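You operate a simulated robot arm through the tools that you are given. There is no shell and no other tool. Be economical: measure what you need, move in short steps, check, and stop when the job is done.

Carry out the task below with a simulated two-armed robot. There is one attempt and no reset: what you move stays moved.

JOB
Warm the press up to 150 degrees at firm pressure.
Fine: pull the tray out once READY lights.

Only the result counts: the job must be done as asked and must still hold three seconds after the hand-in. Knocking over, shifting, dropping, spilling or breaking anything else fails it.

ROBOT AND FRAMES
Two 7-joint arms with fingered hands on one trunk, on a base that drives. Base frame: it is fixed to the floor where the robot stands at the start and does not move with it; the origin is under the middle of the robot, x ahead of it, y to its left, z up; the surface under the hand at the start is at about z = 800. Units: mm, rad, N and s.
The left shoulder is at the start at [200, 135, 945], the right one opposite. Places, roughly: heat knob [600, 200, 900]; heat press [700, 300, 1000]; on-off switch [600, 100, 900]; press handle [700, 500, 1300]; pressure knob [600, 500, 1100]. Payload 4 kg a hand.
The TCP of each hand is the grasp point between the finger pads, 25 mm short of the fingertips. In the tool frame z runs along the fingers and y along their closing line. Largest opening 88 mm; the body of the gripper starts 29 mm behind the TCP. The gripper is a hand of 4 fingers: y runs from the thumb to the fingers, the wrist lies at [-13, -106, -174] in the tool frame, and closing takes about 1.5 s.
Orientation is that of the tool frame in the base frame, as a unit quaternion [w, x, y, z]. With the fingers straight down and the wrist toward the robot, the tool's x, y and z point along [0, 1, 0], [1, 0, 0] and [0, 0, -1] of the base frame.

CONTROLS
- The arms move only by the tool jog_arm. It takes "left_targets", "right_targets" or both (then of equal length, played together; a hand with none holds still); each is a list that holds one entry, the list of rows, each a list of 6 numbers: the shift along the base's x, y, z in m, then the turn, a rotation vector about the base's x, y, z in rad. In form: [[[tx, ty, tz, rx, ry, rz], ...]]. A call has 1 to 12 rows; each row shifts and turns the commanded pose from where the row before left it. "left_fingers" and "right_fingers" are, for a hand that has rows, the gripper command, from -1 (shut) to 1 (fully open), values between in proportion, set as the call begins (left out, the last holds). Rows are played at 5 a second. More than 50 mm and 0.15 rad between two rows, or a gripper value outside its range, and nothing of the call is played. Where a pose cannot be reached the arm comes as near as it can. A force on the tool above 40 N (or 10 N above the force at the start of the call, whichever is more), or a blocked arm, ends the call early, and 0.2 s more pass. The fingers move at their own pace (about 153 mm/s each) and stop on an object; they squeeze with about 26 N. The grip force told is the motor's: it shows also when the fingers shut on nothing. Time passes only in rows, and 0.2 s behind the last, so rows that do not move let the fingers close. The reply holds the time, the measured pose of the TCP, the force on the tool along the base axes, the opening and the grip force, in the units named above and with some noise, with the torque about the TCP (base axes, N m) and any sound that the robot's microphone picked up.
- Cameras (640 x 400 px; columns grow to the right, rows downward): "scene" is now at [133.8, 43.9, 1554.5]; the picture's right is [0.51, -0.86, 0.00], its down [-0.56, -0.33, -0.76] and it looks along [0.66, 0.38, -0.65] (base axes); focal length 276 px, centre (320, 200). "left" rides on the left gripper at [-64, -83, -98] in its tool frame; the picture's right is [-0.62, -0.37, 0.69], its down [0.71, -0.63, 0.30] and it looks along [0.32, 0.68, 0.65] (tool axes); focal length 265 px, centre (320, 200). "right" rides on the right gripper at [64, -83, -98] in its tool frame; the picture's right is [-0.62, 0.37, -0.69], its down [-0.71, -0.63, 0.30] and it looks along [-0.32, 0.68, 0.65] (tool axes); focal length 265 px, centre (320, 200). There is no depth. A picture from a camera that has moved, and an enlarged one, comes with that camera's place and axes in the base frame and with its lens.
- snapshot(camera): a new picture of that camera. The clock stands still meanwhile.
- raise_lower(by): slides the trunk up (or, below 0, down) by that many mm; the arms and the scene camera ride with it, the base frame stays. It gives what a move gives, with no picture.
- drive_base(legs): drives the robot by 1 to 6 legs, each [ahead, left, turn to the left] in mm, mm and rad, along the robot's own axes; the way and the turn of a leg run together, so that a leg with both is an arc; at most 1500 mm and 3.142 rad a leg. The arms and the cameras ride along, it lands a little off, and it stops where it bumps. It gives what a move gives.
- finger_targets(index, middle, ring, thumb_bend, thumb_turn, hand): sets how far each is bent, from 0 (flat) to 1 (curled in); at 0.3 the hand is open as for a grip, at 0.7 the pads meet at the TCP. One left out holds its place. A second passes; each finger stops where it meets its share of the squeeze, and holds until it gets a number again. A gripper value or a shape takes the hand back. It gives what a move gives, with no picture; readings hold the bend of each and the force on the fingers (four entries, about 0 where the hand has none), thumb and palm. thumb_turn goes from beside the hand (0) to across from the fingers (1), as for a grip.
- set_grasp(shape, hand): the hand has 4 fingers and takes this shape, open, in about a second: jaw (thumb against the fingers, like two jaws); tri (thumb and two fingers); tip (a fingertip pinch); poke (one finger out to press); point (the index stretched); flat (the hand flat); cup (the hand cupped); fist (a fist). The gripper value then closes the fingers along that shape, each until it touches; the sizes above hold for jaw. It gives what a move gives, with no picture.
- aim_head(pan, tilt): turns the head with the scene camera to pan (to the left, within 1.693 rad either way) and tilt (down, from -0.506 to 1.204), counted from straight ahead of the robot. It gives what a move gives.
- close_up(camera, box): a new picture of the part [left, top, right, bottom] of that camera's present view, enlarged. The clock stands still meanwhile.
- close_job(): hands the job in; it is judged then, once.

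Work in short steps. Places have to be worked out from the pictures, the camera data and where the tool is seen: move nearer, look again, correct. Check each grasp and each placing, and mend what went wrong. You have 120 turns and 108 pictures in all, those below and enlarged ones among them. Open the grippers and draw the arms clear of the work before you hand the job in, unless the task says otherwise; then end with one line.

The tools are called after ">>>" by a JSON object that holds its "api" and its "payload". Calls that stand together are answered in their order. jog_arm: Moves the arms, as the interface text tells. Its arguments: {"type":"object","properties":{"left_targets":{"type":"array"},"left_fingers":{"type":"number"},"right_targets":{"type":"array"},"right_fingers":{"type":"number"}},"required":[]} The other tools are called the same way: raise_lower (by) slides the trunk up or down; set_grasp (shape, hand) gives the hand a shape; finger_targets (index, middle, ring, thumb_bend, thumb_turn, hand) moves the fingers one by one; drive_base (legs) drives the base; aim_head (pan, tilt) turns the head that bears the scene camera; snapshot (camera) takes a picture; close_up (camera, box) takes an enlarged picture of a part of a camera's view; close_job () hands the job in.

At the start:

```text
clock: 0.0
left_tool_pos: [339.3, 498.8, 1341.2]
left_ee_rot: [0.0, 0.707, 0.708, 0.0]
left_ft_force: [0.2, 0.1, 1.0]
left_wrist_torque: [-0.03, 0.0, 0.02]
left_grip_width: 87.4
left_grip_force: 0.0
left_shape: jaw
left_bend: [0.3, 0.3, 0.3, 0.3, 0.98]
left_finger forces: [0.1, 0.1, 0.0, 0.0, 0.1, 0.1]
right_tool_pos: [653.7, 36.5, 1302.4]
right_ee_rot: [0.0, 0.707, 0.707, 0.0]
right_ft_force: [-0.1, 0.2, -0.3]
right_wrist_torque: [0.01, 0.0, -0.01]
right_grip_width: 87.5
right_grip_force: 0.1
right_shape: jaw
right_bend: [0.3, 0.3, 0.3, 0.3, 0.98]
right_finger forces: [0.0, 0.1, 0.0, 0.0, 0.0, 0.0]
trunk travel left (down, up): [-550.0, 220.0]
robot x, y, heading: [0.4, 0.8, 0.0]
head pan, tilt: [0.531, 0.709]
```

scene: 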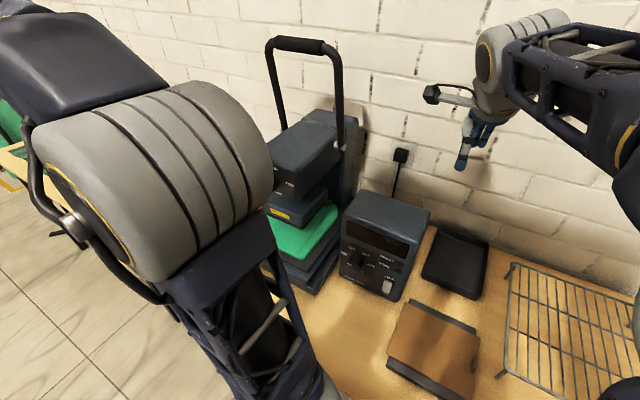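
right: 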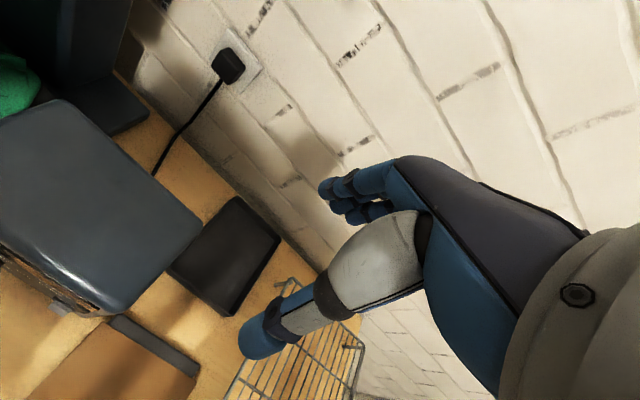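
left: 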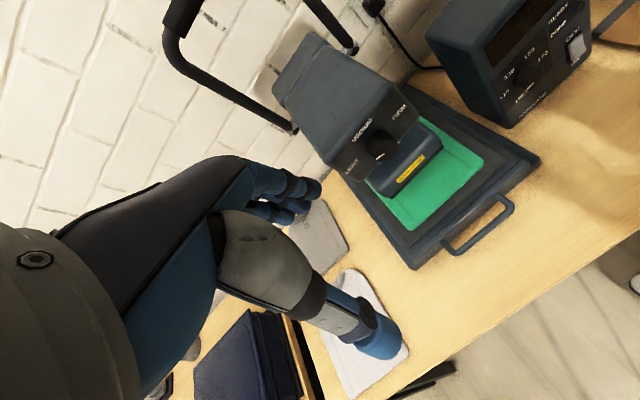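

I start by looking closely at the press and the control box.

>>> {"api": "close_up", "payload": {"camera": "scene", "box": [240, 100, 480, 300]}}

>>> {"api": "close_up", "payload": {"camera": "left", "box": [260, 0, 620, 270]}}

```text
2.00 times, centred on (360, 200) of scene
camera zoom: at [133.8, 43.9, 1554.5], right [0.51, -0.86, 0.0], down [-0.56, -0.33, -0.76], along [0.66, 0.38, -0.65], focal length 551 px, centre (240, 200)
```

zoom: 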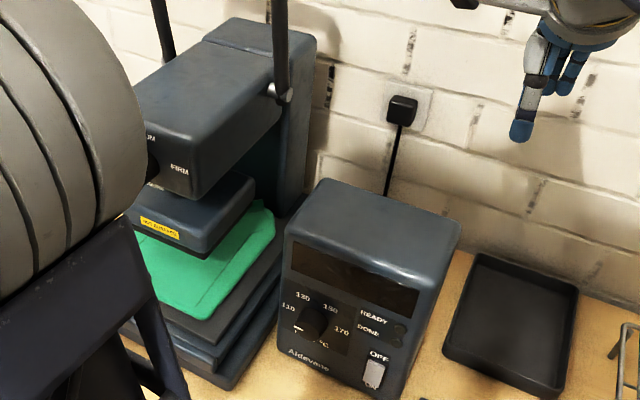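

```text
1.48 times, centred on (440, 135) of left
camera zoom: at [255.4, 434.7, 1439.9], right [-0.37, -0.62, -0.69], down [-0.63, 0.71, -0.3], along [0.68, 0.32, -0.65], focal length 393 px, centre (142, 296)
```

zoom: 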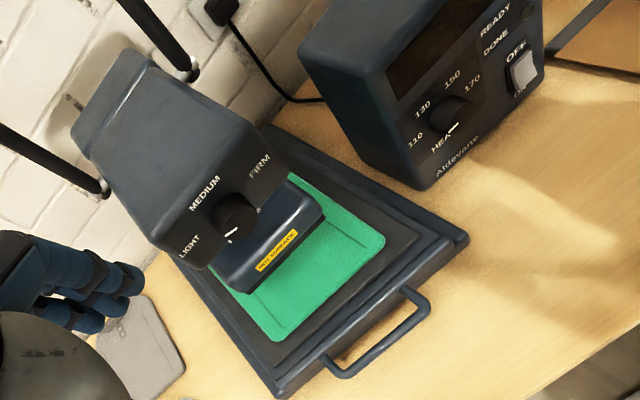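

Pressure knob sits near [590,445,1100] and heat knob near [597,191,925] (triangulated); both pointers rest at lower left. I need room for forward-pointing hands, so I back off 200 mm and then look again.

>>> {"api": "drive_base", "payload": {"legs": [[-200, 0, 0]]}}

>>> {"api": "snapshot", "payload": {"camera": "scene"}}

>>> {"api": "snapshot", "payload": {"camera": "left"}}

```text
clock: 1.6
left_tool_pos: [136.7, 497.9, 1340.6]
left_ee_rot: [0.0, 0.708, 0.707, 0.0]
left_ft_force: [1.0, -0.7, 0.3]
left_wrist_torque: [-0.01, 0.0, 0.03]
left_grip_width: 87.6
left_grip_force: 0.1
left_shape: jaw
left_bend: [0.3, 0.3, 0.3, 0.3, 0.98]
left_finger forces: [0.0, 0.1, 0.0, 0.0, 0.1, 0.1]
right_tool_pos: [450.1, 36.7, 1302.7]
right_ee_rot: [-0.001, 0.707, 0.707, 0.0]
right_ft_force: [0.0, 0.1, 0.6]
right_wrist_torque: [-0.03, 0.0, 0.01]
right_grip_width: 87.6
right_grip_force: 0.1
right_shape: jaw
right_bend: [0.3, 0.3, 0.3, 0.3, 0.98]
right_finger forces: [0.0, 0.0, 0.0, 0.1, 0.0, 0.0]
trunk travel left (down, up): [-550.0, 220.0]
robot x, y, heading: [-204.0, 1.9, -0.004]
head pan, tilt: [0.531, 0.709]
```

```text
102 pictures are left
camera scene: at [-68.5, 43.9, 1554.5], right [0.5, -0.86, 0.0], down [-0.56, -0.33, -0.76], along [0.66, 0.38, -0.65], focal length 276 px, centre (320, 200)
```

scene: 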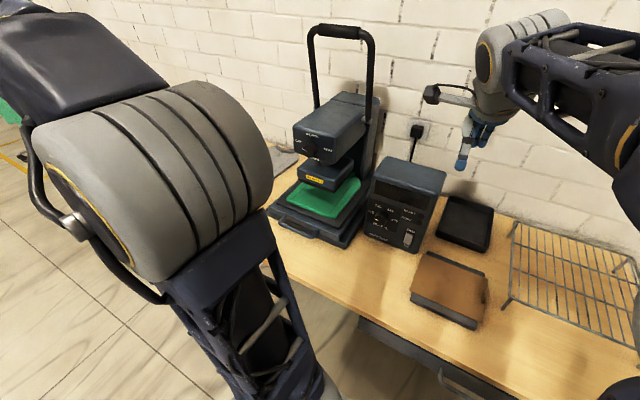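

```text
101 pictures are left
camera left: at [53.5, 434.5, 1439.9], right [-0.37, -0.62, -0.69], down [-0.63, 0.72, -0.3], along [0.68, 0.32, -0.65], focal length 265 px, centre (320, 200)
```

left: 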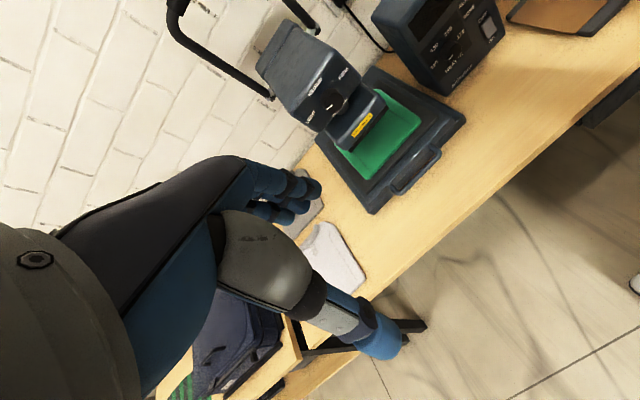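

Good view now. I zoom on the machine for coordinates.

>>> {"api": "close_up", "payload": {"camera": "scene", "box": [265, 110, 445, 250]}}

>>> {"api": "close_up", "payload": {"camera": "left", "box": [250, 0, 510, 210]}}

```text
2.86 times, centred on (355, 180) of scene
camera zoom: at [-68.5, 43.9, 1554.5], right [0.5, -0.86, 0.0], down [-0.56, -0.33, -0.76], along [0.66, 0.38, -0.65], focal length 787 px, centre (220, 257)
```

zoom: 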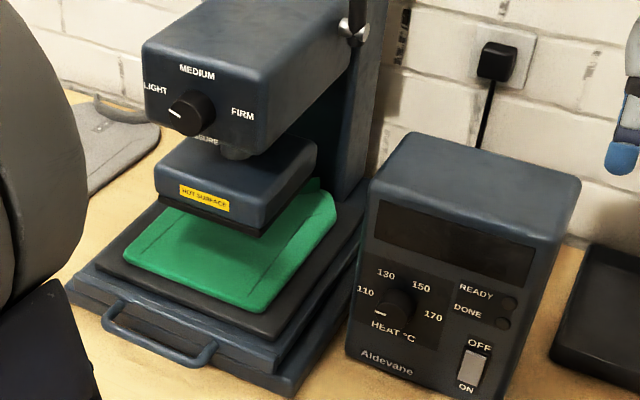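

```text
1.90 times, centred on (380, 105) of left
camera zoom: at [53.5, 434.5, 1439.9], right [-0.37, -0.62, -0.69], down [-0.63, 0.72, -0.3], along [0.68, 0.32, -0.65], focal length 506 px, centre (206, 381)
```

zoom: 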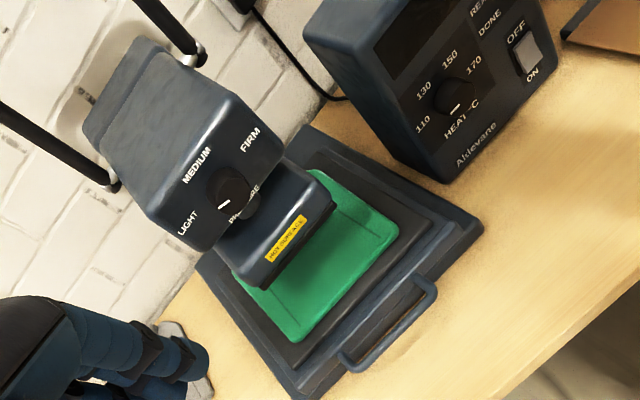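

Estimates: pressure knob front [562,449,1118], heat knob front [584,195,927]; both machines face −x. I bring the left hand to point forward (turn −90° about y) short of the pressure knob.

>>> {"api": "jog_arm", "payload": {"left_targets": [[[0.02, -0.004, -0.0185, 0, -0.1309, 0], [0.02, -0.004, -0.0185, 0, -0.1309, 0], [0.02, -0.004, -0.0185, 0, -0.1309, 0], [0.02, -0.004, -0.0185, 0, -0.1309, 0], [0.02, -0.004, -0.0185, 0, -0.1309, 0], [0.02, -0.004, -0.0185, 0, -0.1309, 0], [0.02, -0.004, -0.0185, 0, -0.1309, 0], [0.02, -0.004, -0.0185, 0, -0.1309, 0], [0.02, -0.004, -0.0185, 0, -0.1309, 0], [0.02, -0.004, -0.0185, 0, -0.1309, 0], [0.02, -0.004, -0.0185, 0, -0.1309, 0], [0.02, -0.005, -0.0185, 0, -0.1309, 0]]]}}

>>> {"api": "snapshot", "payload": {"camera": "left"}}

>>> {"api": "snapshot", "payload": {"camera": "scene"}}

```text
clock: 4.2
left_tool_pos: [377.1, 451.2, 1119.8]
left_ee_rot: [0.499, 0.499, 0.5, 0.502]
left_ft_force: [-0.1, -0.3, 0.8]
left_wrist_torque: [-0.01, 0.03, 0.01]
left_grip_width: 88.0
left_grip_force: 0.0
left_shape: jaw
left_bend: [0.3, 0.3, 0.3, 0.3, 0.98]
left_finger forces: [0.1, 0.0, 0.0, 0.0, 0.0, 0.1]
right_tool_pos: [450.7, 34.8, 1304.1]
right_ee_rot: [-0.001, 0.707, 0.707, 0.0]
right_ft_force: [-0.3, -0.3, 1.1]
right_wrist_torque: [0.0, -0.03, 0.03]
right_grip_width: 87.6
right_grip_force: 0.1
right_shape: jaw
right_bend: [0.3, 0.3, 0.3, 0.3, 0.98]
right_finger forces: [0.1, 0.0, 0.1, 0.0, 0.0, 0.0]
trunk travel left (down, up): [-550.0, 220.0]
robot x, y, heading: [-202.8, 0.7, 0.002]
head pan, tilt: [0.531, 0.709]
```

```text
98 pictures are left
camera left: at [278.6, 386.4, 1035.6], right [0.69, -0.62, -0.37], down [0.3, 0.72, -0.63], along [0.65, 0.32, 0.69], focal length 265 px, centre (320, 200)
```

left: 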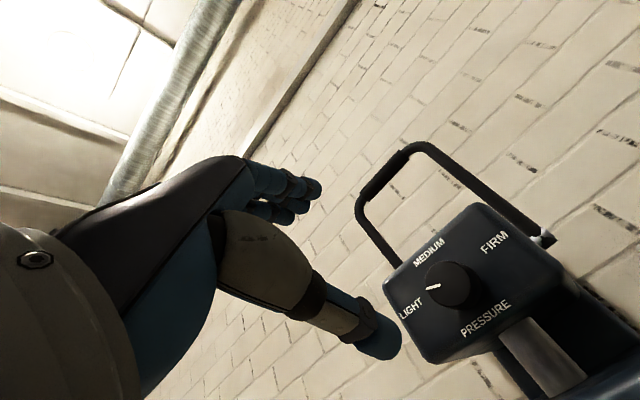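

```text
97 pictures are left
camera scene: at [-68.7, 43.5, 1554.6], right [0.5, -0.86, 0.0], down [-0.56, -0.33, -0.76], along [0.66, 0.38, -0.65], focal length 276 px, centre (320, 200)
```

scene: 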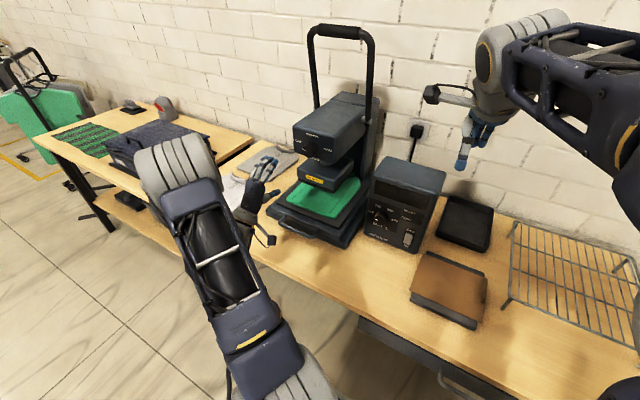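

The hand now points forward. I zoom in on the knob to read the pointer and refine its position.

>>> {"api": "close_up", "payload": {"camera": "left", "box": [380, 210, 540, 350]}}

>>> {"api": "close_up", "payload": {"camera": "scene", "box": [280, 110, 360, 180]}}

```text
2.86 times, centred on (460, 280) of left
camera zoom: at [278.6, 386.4, 1035.6], right [0.69, -0.62, -0.37], down [0.3, 0.72, -0.63], along [0.65, 0.32, 0.69], focal length 758 px, centre (-80, -29)
```

zoom: 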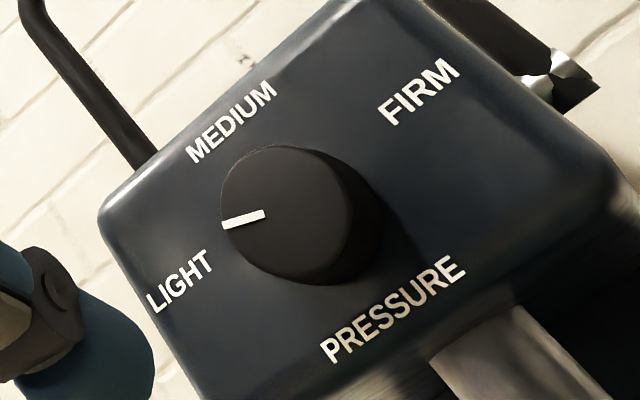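

```text
5.71 times, centred on (320, 145) of scene
camera zoom: at [-68.7, 43.5, 1554.6], right [0.5, -0.86, 0.0], down [-0.56, -0.33, -0.76], along [0.66, 0.38, -0.65], focal length 1574 px, centre (320, 514)
```

zoom: 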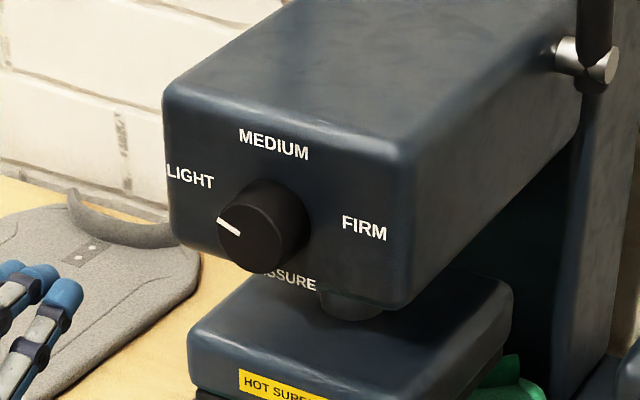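

The pointer is at LIGHT (≈ −75°); FIRM is at +75°, so a 150° clockwise turn is needed. Knob front ≈ [567,452,1115]. I pre-roll the hand −75° while approaching to x≈487.

>>> {"api": "jog_arm", "payload": {"left_targets": [[[0.012, 0.0, -0.0005, -0.1454, 0, 0], [0.012, 0.0, -0.0005, -0.1454, 0, 0], [0.012, 0.0, -0.0005, -0.1454, 0, 0], [0.012, 0.0, -0.0005, -0.1454, 0, 0], [0.012, 0.0, -0.0005, -0.1454, 0, 0], [0.012, 0.0, -0.0005, -0.1454, 0, 0], [0.012, 0.0, -0.0005, -0.1454, 0, 0], [0.012, 0.0, -0.0005, -0.1454, 0, 0], [0.012, 0.001, -0.0005, -0.1454, 0, 0]]]}}

>>> {"api": "snapshot", "payload": {"camera": "left"}}

>>> {"api": "snapshot", "payload": {"camera": "scene"}}

```text
clock: 6.2
left_tool_pos: [481.5, 457.0, 1097.7]
left_ee_rot: [0.705, 0.097, 0.696, 0.093]
left_ft_force: [-0.2, -0.8, 0.4]
left_wrist_torque: [0.0, 0.03, 0.01]
left_grip_width: 87.6
left_grip_force: 0.1
left_shape: jaw
left_bend: [0.3, 0.3, 0.3, 0.3, 0.98]
left_finger forces: [0.0, 0.0, 0.0, 0.0, 0.1, 0.0]
left hand out of reach, approached as far as the arm can: row 9
right_tool_pos: [450.4, 35.1, 1303.5]
right_ee_rot: [-0.001, 0.707, 0.707, 0.001]
right_ft_force: [-0.4, -1.0, -0.1]
right_wrist_torque: [0.04, -0.02, 0.01]
right_grip_width: 87.5
right_grip_force: 0.0
right_shape: jaw
right_bend: [0.3, 0.3, 0.3, 0.3, 0.98]
right_finger forces: [0.0, 0.0, 0.1, 0.0, 0.0, 0.1]
trunk travel left (down, up): [-550.0, 220.0]
robot x, y, heading: [-199.2, -1.8, -0.002]
head pan, tilt: [0.531, 0.709]
```

```text
94 pictures are left
camera left: at [381.7, 359.5, 1136.5], right [0.68, -0.53, 0.51], down [0.31, -0.42, -0.85], along [0.66, 0.74, -0.12], focal length 265 px, centre (320, 200)
```

left: 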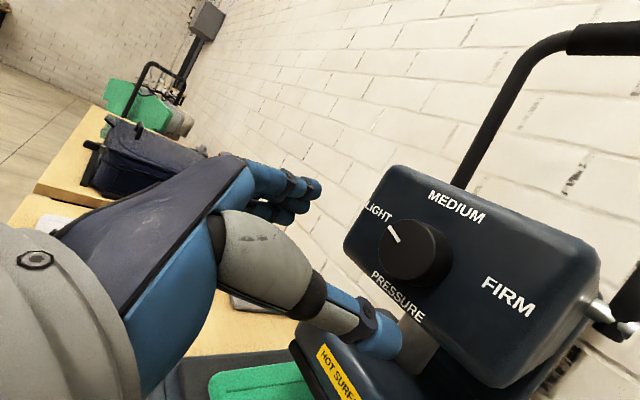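

```text
93 pictures are left
camera scene: at [-68.7, 43.5, 1554.6], right [0.5, -0.86, 0.0], down [-0.56, -0.33, -0.76], along [0.66, 0.38, -0.65], focal length 276 px, centre (320, 200)
```

scene: 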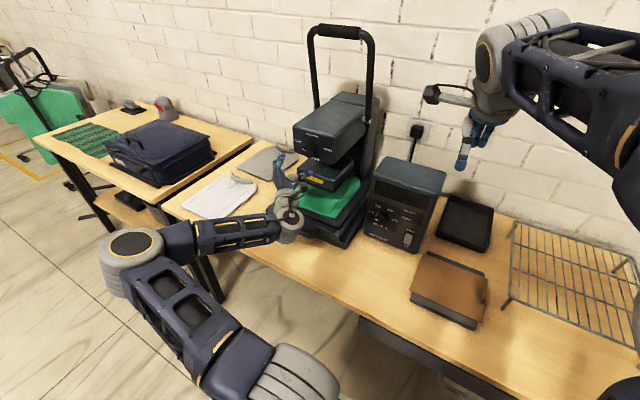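

Roll −75° is just out of reach. I unroll to −50° and will use two grips.

>>> {"api": "jog_arm", "payload": {"left_targets": [[[0, 0, 0, 0.1454, 0, 0], [0, 0, 0, 0.1454, 0, 0], [0, 0, 0, 0.1454, 0, 0], [0, 0, 0, 0, 0, 0]]]}}

>>> {"api": "snapshot", "payload": {"camera": "left"}}

```text
clock: 7.2
left_tool_pos: [479.8, 454.5, 1097.2]
left_ee_rot: [0.664, 0.243, 0.664, 0.244]
left_ft_force: [0.1, 0.5, 0.0]
left_wrist_torque: [0.02, -0.01, 0.0]
left_grip_width: 87.8
left_grip_force: 0.0
left_shape: jaw
left_bend: [0.3, 0.3, 0.3, 0.3, 0.98]
left_finger forces: [0.1, 0.0, 0.0, 0.1, 0.1, 0.1]
right_tool_pos: [452.3, 36.0, 1302.9]
right_ee_rot: [0.0, 0.706, 0.708, 0.001]
right_ft_force: [0.8, -0.1, 0.5]
right_wrist_torque: [-0.01, 0.02, 0.0]
right_grip_width: 87.7
right_grip_force: 0.2
right_shape: jaw
right_bend: [0.3, 0.3, 0.3, 0.3, 0.98]
right_finger forces: [0.0, 0.0, 0.1, 0.0, 0.0, 0.0]
trunk travel left (down, up): [-550.0, 220.0]
robot x, y, heading: [-198.3, 1.0, -0.0]
head pan, tilt: [0.531, 0.709]
```

```text
92 pictures are left
camera left: at [382.3, 350.4, 1093.0], right [0.69, -0.68, 0.24], down [0.31, -0.02, -0.95], along [0.65, 0.73, 0.19], focal length 265 px, centre (320, 200)
```

left: 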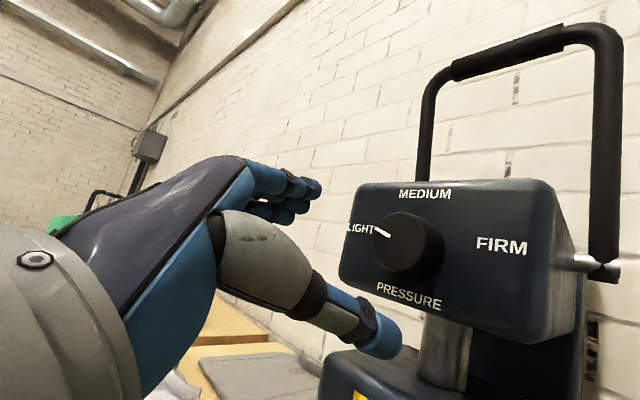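

Roll is −50° and the knob axis reads [567,452.5,1115.6] again. I correct z by +18 mm, y by −2 mm, and advance with TCP to x≈560.

>>> {"api": "jog_arm", "payload": {"left_targets": [[[0, -0.002, 0.018, 0, 0, 0], [0.02, 0, 0, 0, 0, 0], [0.02, 0, 0, 0, 0, 0], [0.02, 0, 0, 0, 0, 0], [0.02, 0, 0, 0, 0, 0], [0, 0, 0, 0, 0, 0]]]}}

>>> {"api": "snapshot", "payload": {"camera": "left"}}

```text
clock: 8.6
left_tool_pos: [557.6, 458.4, 1114.5]
left_ee_rot: [0.664, 0.239, 0.664, 0.247]
left_ft_force: [-25.1, -6.8, -0.4]
left_wrist_torque: [0.12, -0.58, 0.79]
left_grip_width: 84.5
left_grip_force: 0.1
left_shape: jaw
left_bend: [0.31, 0.3, 0.3, 0.28, 0.97]
left_finger forces: [0.8, 22.7, 0.0, 0.0, 1.1, 0.0]
right_tool_pos: [448.9, 36.4, 1303.0]
right_ee_rot: [0.0, 0.708, 0.707, 0.002]
right_ft_force: [-0.1, -0.2, -1.1]
right_wrist_torque: [0.0, -0.02, 0.0]
right_grip_width: 87.6
right_grip_force: 0.1
right_shape: jaw
right_bend: [0.3, 0.3, 0.3, 0.3, 0.98]
right_finger forces: [0.0, 0.0, 0.0, 0.0, 0.1, 0.1]
trunk travel left (down, up): [-550.0, 220.0]
robot x, y, heading: [-203.1, -1.0, 0.002]
head pan, tilt: [0.531, 0.709]
stopped in row 6 (left hand): the force on the tool passed its limit at 45 N (the readings are from after the stop); the commanded pose is now the measured one
```

```text
91 pictures are left
camera left: at [460.0, 352.4, 1110.1], right [0.7, -0.67, 0.24], down [0.31, -0.02, -0.95], along [0.64, 0.74, 0.2], focal length 265 px, centre (320, 200)
```

left: 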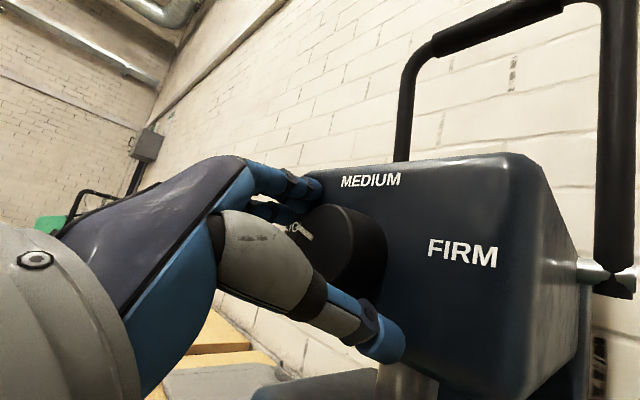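

A fingertip met the machine at x≈558 (25 N). I back off 6 mm, recentre y, and look closely.

>>> {"api": "jog_arm", "payload": {"left_targets": [[[-0.006, 0, 0, 0, 0, 0], [0, -0.004, 0.001, 0, 0, 0], [0, 0, 0, 0, 0, 0]]]}}

>>> {"api": "close_up", "payload": {"camera": "left", "box": [200, 130, 460, 390]}}

>>> {"api": "close_up", "payload": {"camera": "scene", "box": [260, 80, 380, 260]}}

```text
clock: 9.4
left_tool_pos: [552.8, 453.2, 1115.1]
left_ee_rot: [0.664, 0.24, 0.664, 0.245]
left_ft_force: [0.0, 0.2, 0.1]
left_wrist_torque: [-0.01, -0.02, 0.01]
left_grip_width: 87.8
left_grip_force: 0.0
left_shape: jaw
left_bend: [0.3, 0.3, 0.3, 0.3, 0.97]
left_finger forces: [0.1, 0.0, 0.0, 0.1, 0.0, 0.0]
right_tool_pos: [450.6, 35.5, 1304.0]
right_ee_rot: [-0.001, 0.707, 0.707, 0.001]
right_ft_force: [0.8, 0.8, 0.6]
right_wrist_torque: [-0.01, -0.04, -0.02]
right_grip_width: 87.6
right_grip_force: 0.0
right_shape: jaw
right_bend: [0.3, 0.3, 0.3, 0.3, 0.98]
right_finger forces: [0.0, 0.0, 0.0, 0.0, 0.0, 0.0]
trunk travel left (down, up): [-550.0, 220.0]
robot x, y, heading: [-204.6, -0.1, 0.003]
head pan, tilt: [0.531, 0.709]
```

```text
1.54 times, centred on (330, 260) of left
camera zoom: at [456.0, 347.1, 1111.1], right [0.7, -0.68, 0.24], down [0.31, -0.02, -0.95], along [0.65, 0.74, 0.19], focal length 408 px, centre (305, 108)
```

zoom: 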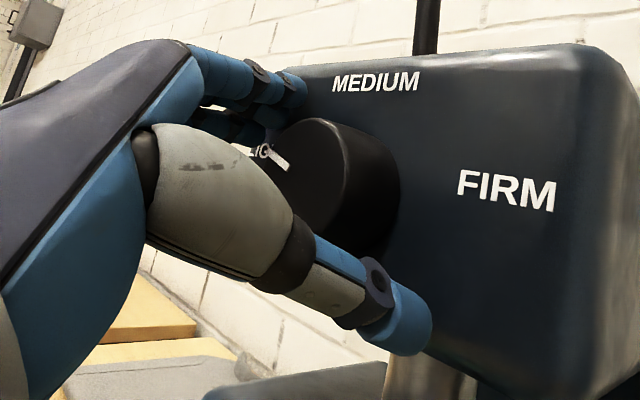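

```text
2.22 times, centred on (320, 170) of scene
camera zoom: at [-68.9, 43.9, 1554.5], right [0.51, -0.86, 0.0], down [-0.56, -0.33, -0.76], along [0.66, 0.38, -0.65], focal length 612 px, centre (320, 267)
```

zoom: 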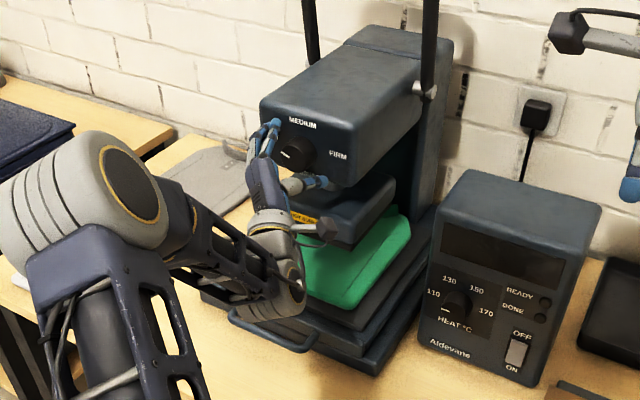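

The knob sits between thumb and fingers, tips just short of the face. Close gently on it.

>>> {"api": "jog_arm", "payload": {"left_targets": [[[0, 0, 0, 0, 0, 0], [0, 0, 0, 0, 0, 0], [0, 0, 0, 0, 0, 0], [0, 0, 0, 0, 0, 0], [0, 0, 0, 0, 0, 0], [0, 0, 0, 0, 0, 0], [0, 0, 0, 0, 0, 0]]], "left_fingers": -1}}

>>> {"api": "close_up", "payload": {"camera": "left", "box": [200, 130, 460, 390]}}

```text
clock: 11.0
left_tool_pos: [553.3, 452.3, 1114.7]
left_ee_rot: [0.664, 0.24, 0.664, 0.245]
left_ft_force: [-0.2, -2.2, -2.7]
left_wrist_torque: [0.03, 0.04, -0.03]
left_grip_width: 37.6
left_grip_force: 25.9
left_shape: jaw
left_bend: [0.74, 0.51, 0.56, 0.7, 1.0]
left_finger forces: [13.4, 7.3, 0.0, 0.1, 23.7, 0.0]
right_tool_pos: [450.4, 36.1, 1303.4]
right_ee_rot: [-0.001, 0.707, 0.707, 0.001]
right_ft_force: [-0.8, -0.2, 0.5]
right_wrist_torque: [0.0, 0.0, -0.01]
right_grip_width: 87.6
right_grip_force: 0.1
right_shape: jaw
right_bend: [0.3, 0.3, 0.3, 0.3, 0.98]
right_finger forces: [0.0, 0.0, 0.0, 0.0, 0.1, 0.1]
trunk travel left (down, up): [-550.0, 220.0]
robot x, y, heading: [-207.5, 1.4, 0.001]
head pan, tilt: [0.531, 0.709]
```

```text
1.54 times, centred on (330, 260) of left
camera zoom: at [455.8, 347.1, 1110.9], right [0.7, -0.68, 0.24], down [0.31, -0.02, -0.95], along [0.65, 0.74, 0.19], focal length 408 px, centre (305, 108)
```

zoom: 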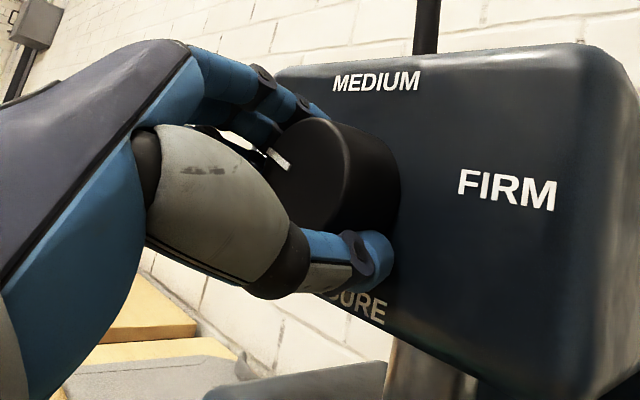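

The knob is gripped. I turn clockwise 90° (positive about x).

>>> {"api": "jog_arm", "payload": {"left_targets": [[[0, 0, 0, 0.131, 0, 0], [0, 0, 0, 0.131, 0, 0], [0, 0, 0, 0.131, 0, 0], [0, 0, 0, 0.131, 0, 0], [0, 0, 0, 0.131, 0, 0], [0, 0, 0, 0.131, 0, 0], [0, 0, 0, 0.131, 0, 0], [0, 0, 0, 0.131, 0, 0], [0, 0, 0, 0.131, 0, 0], [0, 0, 0, 0.131, 0, 0], [0, 0, 0, 0.131, 0, 0], [0, 0, 0, 0.131, 0, 0]]]}}

>>> {"api": "snapshot", "payload": {"camera": "left"}}

>>> {"api": "close_up", "payload": {"camera": "scene", "box": [260, 80, 380, 260]}}

```text
clock: 13.7
left_tool_pos: [553.3, 455.1, 1116.0]
left_ee_rot: [0.303, 0.641, 0.295, 0.641]
left_ft_force: [-16.4, -7.3, 1.1]
left_wrist_torque: [0.03, -0.04, -0.19]
left_grip_width: 38.5
left_grip_force: 26.1
left_shape: jaw
left_bend: [0.74, 0.5, 0.56, 0.73, 0.98]
left_finger forces: [19.4, 10.3, 0.0, 0.0, 26.6, 0.0]
left hand out of reach, approached as far as the arm can: row 12
right_tool_pos: [450.4, 35.7, 1303.3]
right_ee_rot: [0.0, 0.707, 0.707, 0.002]
right_ft_force: [-0.4, -0.1, -0.7]
right_wrist_torque: [0.0, 0.0, -0.02]
right_grip_width: 87.4
right_grip_force: 0.0
right_shape: jaw
right_bend: [0.3, 0.3, 0.3, 0.3, 0.98]
right_finger forces: [0.1, 0.1, 0.0, 0.1, 0.0, 0.1]
trunk travel left (down, up): [-550.0, 220.0]
robot x, y, heading: [-199.4, -2.9, 0.004]
head pan, tilt: [0.531, 0.709]
stopped in row 12 (left hand): the force on the tool passed its limit at 43 N (the readings are from after the stop); the commanded pose is now the measured one
```

```text
87 pictures are left
camera left: at [456.5, 460.7, 1011.4], right [0.69, -0.24, -0.68], down [0.31, 0.95, -0.02], along [0.65, -0.2, 0.74], focal length 265 px, centre (320, 200)
```

left: 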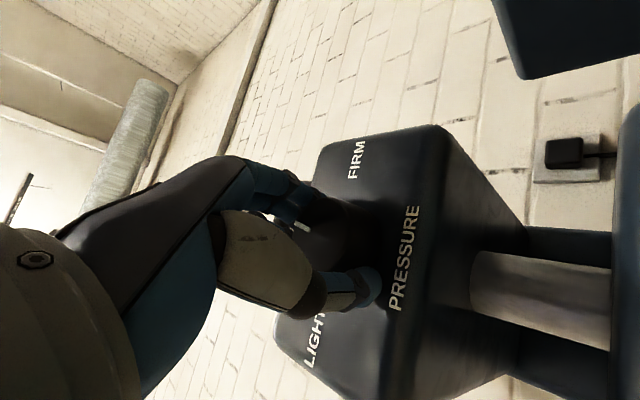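

```text
2.22 times, centred on (320, 170) of scene
camera zoom: at [-70.2, 43.5, 1554.5], right [0.51, -0.86, 0.0], down [-0.56, -0.33, -0.76], along [0.66, 0.38, -0.65], focal length 612 px, centre (320, 267)
```

zoom: 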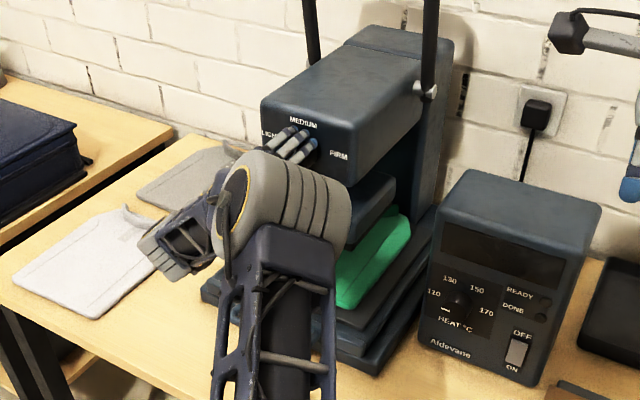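

Turned ~89°. Release, let the fingers open, and back away 70 mm along the axis.

>>> {"api": "jog_arm", "payload": {"left_targets": [[[0, 0, 0, 0, 0, 0], [0, 0, 0, 0, 0, 0], [0, 0, 0, 0, 0, 0], [0, 0, 0, 0, 0, 0], [-0.02, 0, 0, 0, 0, 0], [-0.025, 0, 0, 0, 0, 0], [-0.03, 0, 0, 0, 0, 0], [0, 0, 0, 0, 0, 0]]], "left_fingers": 1}}

>>> {"api": "close_up", "payload": {"camera": "left", "box": [240, 100, 500, 360]}}

```text
clock: 15.4
left_tool_pos: [524.9, 482.3, 1144.4]
left_ee_rot: [0.301, 0.641, 0.297, 0.64]
left_ft_force: [0.1, 0.8, 0.4]
left_wrist_torque: [0.0, 0.03, -0.01]
left_grip_width: 87.9
left_grip_force: 0.0
left_shape: jaw
left_bend: [0.3, 0.3, 0.3, 0.3, 0.97]
left_finger forces: [0.0, 0.0, 0.0, 0.0, 0.0, 0.0]
left hand out of reach, approached as far as the arm can: row 5, 6, 7
right_tool_pos: [450.7, 35.3, 1303.5]
right_ee_rot: [0.0, 0.707, 0.707, 0.001]
right_ft_force: [0.1, -0.6, -0.1]
right_wrist_torque: [0.0, -0.04, 0.01]
right_grip_width: 87.5
right_grip_force: 0.0
right_shape: jaw
right_bend: [0.3, 0.3, 0.3, 0.3, 0.98]
right_finger forces: [0.0, 0.1, 0.0, 0.0, 0.0, 0.1]
trunk travel left (down, up): [-550.0, 220.0]
robot x, y, heading: [-202.8, -0.5, -0.004]
head pan, tilt: [0.531, 0.709]
```

```text
1.54 times, centred on (370, 230) of left
camera zoom: at [426.2, 488.3, 1039.3], right [0.69, -0.24, -0.68], down [0.31, 0.95, -0.02], along [0.65, -0.19, 0.73], focal length 408 px, centre (243, 154)
```

zoom: 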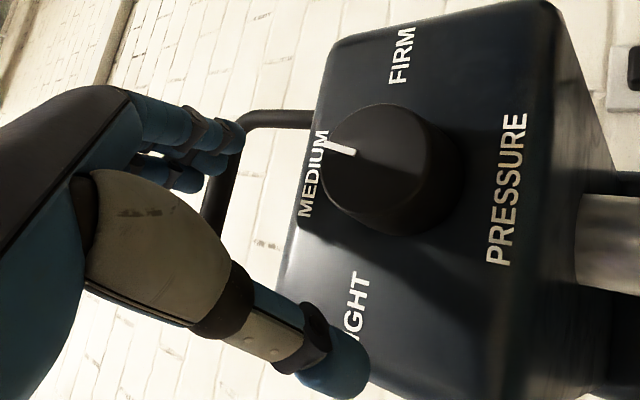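

The knob turned to about +15°, just past MEDIUM. I roll back to about −32° while returning onto the axis.

>>> {"api": "jog_arm", "payload": {"left_targets": [[[0, 0, 0, -0.139, 0, 0], [-0.005, -0.003, -0.003, -0.139, 0, 0], [-0.005, -0.004, -0.004, -0.139, 0, 0], [-0.005, -0.004, -0.004, -0.139, 0, 0], [-0.005, -0.004, -0.004, -0.139, 0, 0], [-0.005, -0.004, -0.004, -0.139, 0, 0], [-0.005, -0.004, -0.004, -0.139, 0, 0], [-0.005, -0.004, -0.004, -0.139, 0, 0], [-0.005, -0.003, -0.002, -0.139, 0, 0], [0, 0, 0, 0, 0, 0]]]}}

>>> {"api": "close_up", "payload": {"camera": "left", "box": [300, 130, 560, 390]}}

```text
clock: 17.6
left_tool_pos: [482.2, 452.6, 1112.0]
left_ee_rot: [0.619, 0.343, 0.616, 0.346]
left_ft_force: [0.1, 0.0, -0.3]
left_wrist_torque: [0.01, 0.0, -0.01]
left_grip_width: 87.9
left_grip_force: 0.0
left_shape: jaw
left_bend: [0.3, 0.3, 0.3, 0.3, 0.97]
left_finger forces: [0.0, 0.1, 0.0, 0.0, 0.0, 0.1]
right_tool_pos: [449.8, 36.3, 1304.1]
right_ee_rot: [-0.001, 0.707, 0.708, 0.0]
right_ft_force: [0.9, 0.7, -0.3]
right_wrist_torque: [0.02, -0.01, 0.01]
right_grip_width: 87.6
right_grip_force: 0.0
right_shape: jaw
right_bend: [0.3, 0.3, 0.3, 0.3, 0.98]
right_finger forces: [0.0, 0.0, 0.0, 0.0, 0.0, 0.0]
trunk travel left (down, up): [-550.0, 220.0]
robot x, y, heading: [-203.5, -0.3, -0.0]
head pan, tilt: [0.531, 0.709]
```

```text
1.54 times, centred on (430, 260) of left
camera zoom: at [384.5, 355.0, 1074.7], right [0.69, -0.72, 0.02], down [0.31, 0.28, -0.91], along [0.65, 0.64, 0.42], focal length 408 px, centre (151, 108)
```

zoom: 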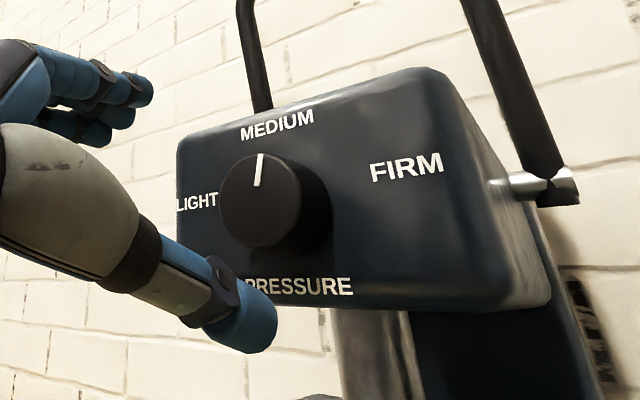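

Pointer reads about +10–14°. I roll a bit further to −45°, advance to x≈553 and grip again.

>>> {"api": "jog_arm", "payload": {"left_targets": [[[0, 0, 0.001, -0.11, 0, 0], [0, 0, 0.001, -0.11, 0, 0], [0.02, 0, 0.001, 0, 0, 0], [0.02, 0, 0, 0, 0, 0], [0.02, 0, 0, 0, 0, 0], [0.01, 0, 0, 0, 0, 0], [0, 0, 0, 0, 0, 0]]]}}

>>> {"api": "close_up", "payload": {"camera": "left", "box": [200, 130, 460, 390]}}

```text
clock: 19.2
left_tool_pos: [552.9, 453.4, 1114.3]
left_ee_rot: [0.653, 0.273, 0.65, 0.277]
left_ft_force: [0.0, -1.2, -0.1]
left_wrist_torque: [0.0, 0.0, 0.0]
left_grip_width: 87.6
left_grip_force: 0.0
left_shape: jaw
left_bend: [0.3, 0.3, 0.3, 0.3, 0.97]
left_finger forces: [0.0, 0.0, 0.0, 0.0, 0.0, 0.1]
right_tool_pos: [450.3, 35.8, 1302.7]
right_ee_rot: [-0.001, 0.707, 0.707, 0.0]
right_ft_force: [0.2, 0.9, -0.1]
right_wrist_torque: [-0.04, 0.01, -0.03]
right_grip_width: 87.5
right_grip_force: 0.0
right_shape: jaw
right_bend: [0.3, 0.3, 0.3, 0.3, 0.98]
right_finger forces: [0.1, 0.0, 0.0, 0.1, 0.0, 0.0]
trunk travel left (down, up): [-550.0, 220.0]
robot x, y, heading: [-205.5, 2.6, 0.0]
head pan, tilt: [0.531, 0.709]
```

```text
1.54 times, centred on (330, 260) of left
camera zoom: at [455.3, 349.4, 1099.3], right [0.69, -0.7, 0.17], down [0.31, 0.07, -0.95], along [0.65, 0.71, 0.27], focal length 408 px, centre (305, 108)
```

zoom: 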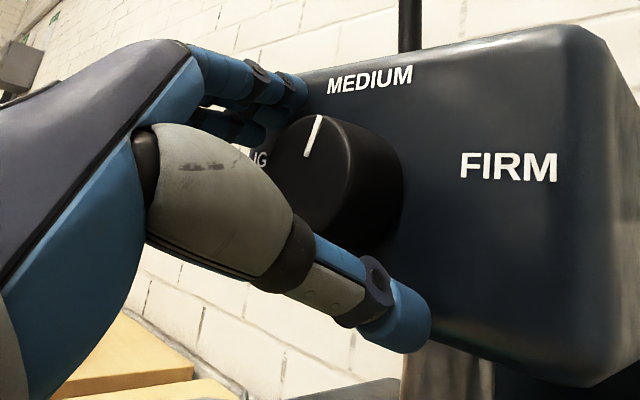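

Well placed. Close on the knob.

>>> {"api": "jog_arm", "payload": {"left_targets": [[[0, 0, 0, 0, 0, 0], [0, 0, 0, 0, 0, 0], [0, 0, 0, 0, 0, 0], [0, 0, 0, 0, 0, 0], [0, 0, 0, 0, 0, 0], [0, 0, 0, 0, 0, 0], [0, 0, 0, 0, 0, 0]]], "left_fingers": -1}}

>>> {"api": "jog_arm", "payload": {"left_targets": [[[0, 0, 0, 0.12, 0, 0], [0, 0, 0, 0.12, 0, 0], [0, 0, 0, 0.12, 0, 0], [0, 0, 0, 0.12, 0, 0], [0, 0, 0, 0.12, 0, 0], [0, 0, 0, 0.12, 0, 0], [0, 0, 0, 0.12, 0, 0], [0, 0, 0, 0.12, 0, 0], [0, 0, 0, 0.12, 0, 0], [0, 0, 0, 0, 0, 0]]]}}

>>> {"api": "close_up", "payload": {"camera": "left", "box": [200, 100, 460, 360]}}

```text
clock: 20.9
left_tool_pos: [553.9, 452.8, 1114.9]
left_ee_rot: [0.652, 0.273, 0.651, 0.277]
left_ft_force: [-0.4, -2.4, -3.5]
left_wrist_torque: [-0.01, 0.04, -0.05]
left_grip_width: 37.4
left_grip_force: 25.9
left_shape: jaw
left_bend: [0.74, 0.51, 0.55, 0.71, 1.0]
left_finger forces: [13.4, 7.2, 0.0, 0.0, 24.5, 0.0]
right_tool_pos: [449.6, 35.8, 1302.6]
right_ee_rot: [-0.001, 0.706, 0.708, 0.0]
right_ft_force: [0.4, -0.8, -0.4]
right_wrist_torque: [0.01, 0.01, -0.05]
right_grip_width: 87.5
right_grip_force: 0.1
right_shape: jaw
right_bend: [0.3, 0.3, 0.3, 0.3, 0.98]
right_finger forces: [0.0, 0.1, 0.0, 0.0, 0.1, 0.1]
trunk travel left (down, up): [-550.0, 220.0]
robot x, y, heading: [-204.2, -1.6, 0.004]
head pan, tilt: [0.531, 0.709]
```

```text
clock: 23.1
left_tool_pos: [554.0, 453.1, 1115.3]
left_ee_rot: [0.418, 0.569, 0.415, 0.573]
left_ft_force: [-5.9, 2.1, 1.6]
left_wrist_torque: [-0.17, -0.04, 0.0]
left_grip_width: 37.2
left_grip_force: 25.8
left_shape: jaw
left_bend: [0.74, 0.52, 0.55, 0.72, 0.98]
left_finger forces: [17.5, 8.6, 0.0, 0.0, 23.6, 0.1]
right_tool_pos: [449.7, 35.1, 1302.6]
right_ee_rot: [-0.001, 0.706, 0.708, 0.001]
right_ft_force: [0.9, -0.6, -0.3]
right_wrist_torque: [0.01, 0.01, -0.02]
right_grip_width: 87.5
right_grip_force: 0.1
right_shape: jaw
right_bend: [0.3, 0.3, 0.3, 0.3, 0.98]
right_finger forces: [0.1, 0.0, 0.0, 0.0, 0.0, 0.0]
trunk travel left (down, up): [-550.0, 220.0]
robot x, y, heading: [-205.6, 0.8, -0.002]
head pan, tilt: [0.531, 0.709]
```

```text
1.54 times, centred on (330, 230) of left
camera zoom: at [456.0, 419.0, 1017.2], right [0.69, -0.48, -0.54], down [0.31, 0.87, -0.38], along [0.65, 0.1, 0.75], focal length 408 px, centre (305, 154)
```

zoom: 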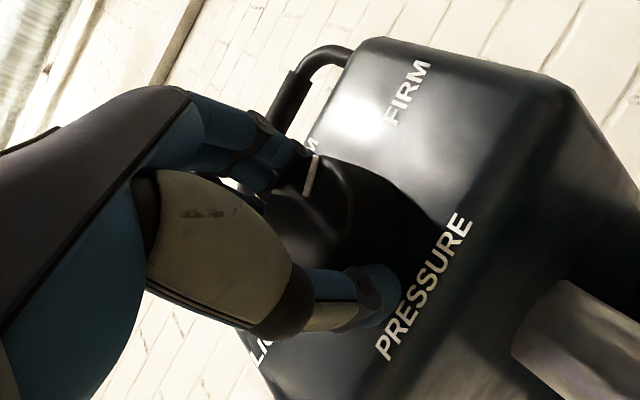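

Turned 62° more, with slight reaction torque. Release and look at the pointer.

>>> {"api": "jog_arm", "payload": {"left_targets": [[[0, 0, 0, 0, 0, 0], [0, 0, 0, 0, 0, 0], [0, 0, 0, 0, 0, 0], [0, 0, 0, 0, 0, 0], [-0.02, 0, 0, 0, 0, 0], [-0.025, 0, 0, 0, 0, 0], [-0.025, 0, 0, 0, 0, 0], [0, 0, 0, -0.15, 0, 0], [0, 0, 0, -0.15, 0, 0], [0, 0, 0, 0, 0, 0]]], "left_fingers": 1}}

>>> {"api": "close_up", "payload": {"camera": "left", "box": [340, 130, 560, 350]}}

>>> {"api": "close_up", "payload": {"camera": "scene", "box": [280, 110, 360, 180]}}

```text
clock: 25.2
left_tool_pos: [485.5, 453.1, 1114.8]
left_ee_rot: [0.499, 0.501, 0.496, 0.504]
left_ft_force: [-0.8, 1.1, -0.6]
left_wrist_torque: [-0.03, -0.02, 0.02]
left_grip_width: 87.6
left_grip_force: 0.0
left_shape: jaw
left_bend: [0.3, 0.3, 0.3, 0.3, 0.98]
left_finger forces: [0.0, 0.1, 0.0, 0.1, 0.0, 0.1]
right_tool_pos: [448.5, 36.8, 1303.2]
right_ee_rot: [0.0, 0.706, 0.708, 0.001]
right_ft_force: [0.0, -0.1, -0.2]
right_wrist_torque: [-0.01, 0.01, 0.03]
right_grip_width: 87.6
right_grip_force: 0.0
right_shape: jaw
right_bend: [0.3, 0.3, 0.3, 0.3, 0.98]
right_finger forces: [0.1, 0.0, 0.0, 0.0, 0.1, 0.0]
trunk travel left (down, up): [-550.0, 220.0]
robot x, y, heading: [-205.2, -2.3, 0.0]
head pan, tilt: [0.531, 0.709]
```

```text
1.82 times, centred on (450, 240) of left
camera zoom: at [386.4, 390.5, 1031.0], right [0.69, -0.62, -0.37], down [0.31, 0.72, -0.62], along [0.65, 0.32, 0.69], focal length 483 px, centre (84, 127)
```

zoom: 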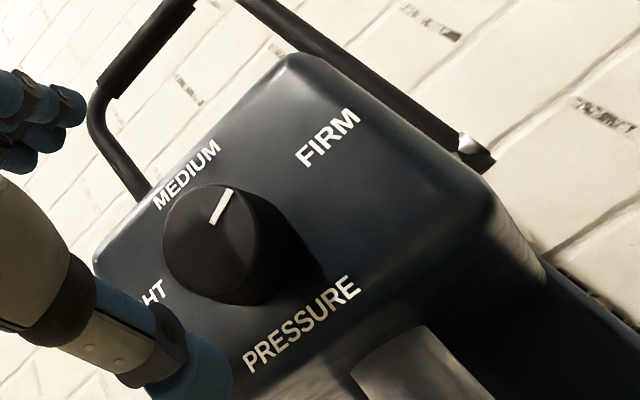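

```text
5.71 times, centred on (320, 145) of scene
camera zoom: at [-69.3, 43.9, 1554.5], right [0.51, -0.86, 0.0], down [-0.56, -0.33, -0.76], along [0.66, 0.38, -0.65], focal length 1574 px, centre (320, 514)
```

zoom: 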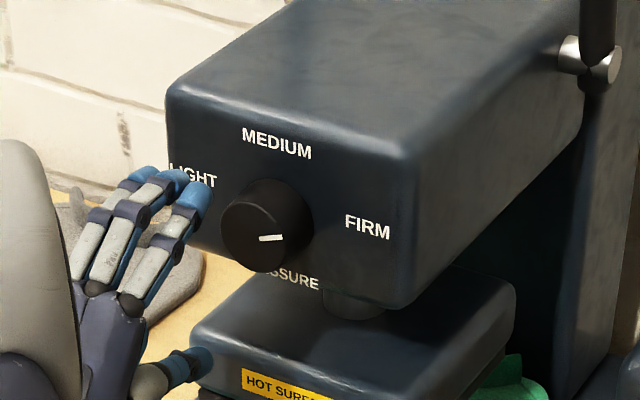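

The pointer reads roughly +65°. I zoom in harder to measure it precisely.

>>> {"api": "close_up", "payload": {"camera": "left", "box": [385, 180, 465, 260]}}

>>> {"api": "close_up", "payload": {"camera": "scene", "box": [300, 128, 350, 168]}}

```text
5.00 times, centred on (425, 220) of left
camera zoom: at [386.4, 390.5, 1031.0], right [0.69, -0.62, -0.37], down [0.31, 0.72, -0.62], along [0.65, 0.32, 0.69], focal length 1327 px, centre (-205, 100)
```

zoom: 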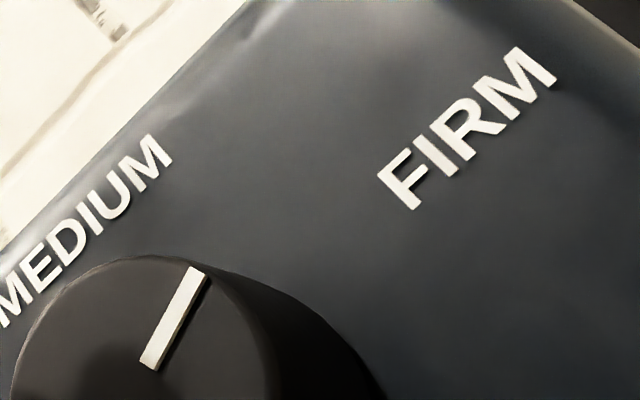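

```text
10.00 times, centred on (325, 148) of scene
camera zoom: at [-69.3, 43.9, 1554.5], right [0.51, -0.86, 0.0], down [-0.56, -0.33, -0.76], along [0.66, 0.38, -0.65], focal length 2755 px, centre (270, 720)
```

zoom: 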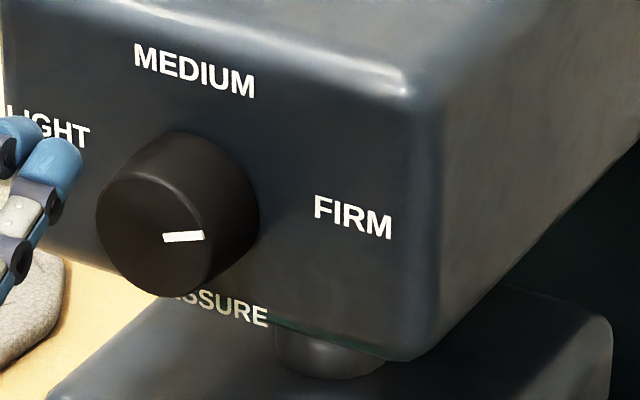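

Refined estimate ≈ +69–71°, while FIRM should be about +75°. I regrip at roll 0 and nudge it a further ~14° to see if it is at its stop.

>>> {"api": "jog_arm", "payload": {"left_targets": [[[0.022, 0, 0, 0, 0, 0], [0.022, 0, 0, 0, 0, 0], [0.024, 0, 0, 0, 0, 0], [0, 0, 0, 0, 0, 0]]]}}

>>> {"api": "jog_arm", "payload": {"left_targets": [[[0, 0, 0, 0, 0, 0], [0, 0, 0, 0, 0, 0], [0, 0, 0, 0, 0, 0], [0, 0, 0, 0, 0, 0], [0, 0, 0, 0, 0, 0], [0, 0, 0, 0, 0, 0], [0, 0, 0, 0, 0, 0]]], "left_fingers": -1}}

>>> {"api": "jog_arm", "payload": {"left_targets": [[[0, 0, 0, 0.08, 0, 0], [0, 0, 0, 0.08, 0, 0], [0, 0, 0, 0.08, 0, 0]]]}}

```text
clock: 26.2
left_tool_pos: [553.9, 453.0, 1115.6]
left_ee_rot: [0.5, 0.501, 0.495, 0.503]
left_ft_force: [-0.8, -0.4, -0.1]
left_wrist_torque: [-0.03, -0.01, -0.01]
left_grip_width: 87.5
left_grip_force: 0.2
left_shape: jaw
left_bend: [0.3, 0.3, 0.3, 0.3, 0.98]
left_finger forces: [0.0, 0.1, 0.0, 0.0, 0.0, 0.1]
right_tool_pos: [450.9, 36.1, 1303.1]
right_ee_rot: [-0.001, 0.707, 0.708, 0.0]
right_ft_force: [0.9, -0.3, -0.5]
right_wrist_torque: [-0.04, -0.02, 0.01]
right_grip_width: 87.7
right_grip_force: 0.1
right_shape: jaw
right_bend: [0.3, 0.3, 0.3, 0.3, 0.98]
right_finger forces: [0.1, 0.0, 0.0, 0.1, 0.1, 0.0]
trunk travel left (down, up): [-550.0, 220.0]
robot x, y, heading: [-202.3, 1.9, 0.004]
head pan, tilt: [0.531, 0.709]
```

```text
clock: 27.9
left_tool_pos: [553.1, 454.1, 1115.4]
left_ee_rot: [0.499, 0.501, 0.496, 0.503]
left_ft_force: [0.4, 1.7, -3.7]
left_wrist_torque: [0.02, 0.05, 0.04]
left_grip_width: 36.3
left_grip_force: 25.7
left_shape: jaw
left_bend: [0.74, 0.51, 0.54, 0.72, 1.0]
left_finger forces: [13.2, 7.2, 0.0, 0.1, 24.1, 0.0]
right_tool_pos: [449.2, 35.3, 1303.6]
right_ee_rot: [0.0, 0.707, 0.707, 0.001]
right_ft_force: [-0.2, -1.0, 0.2]
right_wrist_torque: [-0.03, 0.02, 0.01]
right_grip_width: 87.6
right_grip_force: 0.1
right_shape: jaw
right_bend: [0.3, 0.3, 0.3, 0.3, 0.98]
right_finger forces: [0.1, 0.0, 0.0, 0.0, 0.0, 0.0]
trunk travel left (down, up): [-550.0, 220.0]
robot x, y, heading: [-200.5, -1.8, 0.002]
head pan, tilt: [0.531, 0.709]
```

```text
clock: 28.6
left_tool_pos: [552.3, 455.2, 1116.2]
left_ee_rot: [0.435, 0.557, 0.432, 0.56]
left_ft_force: [6.3, 12.5, 0.0]
left_wrist_torque: [-0.37, 0.02, 0.32]
left_grip_width: 35.8
left_grip_force: 26.2
left_shape: jaw
left_bend: [0.74, 0.53, 0.54, 0.72, 0.97]
left_finger forces: [14.7, 11.2, 0.0, 0.1, 22.8, 0.0]
right_tool_pos: [450.8, 37.0, 1303.2]
right_ee_rot: [0.0, 0.706, 0.708, 0.0]
right_ft_force: [0.3, 0.6, -0.2]
right_wrist_torque: [0.01, 0.01, -0.02]
right_grip_width: 87.6
right_grip_force: 0.0
right_shape: jaw
right_bend: [0.3, 0.3, 0.3, 0.3, 0.98]
right_finger forces: [0.0, 0.0, 0.1, 0.1, 0.1, 0.0]
trunk travel left (down, up): [-550.0, 220.0]
robot x, y, heading: [-203.1, 1.2, -0.003]
head pan, tilt: [0.531, 0.709]
```

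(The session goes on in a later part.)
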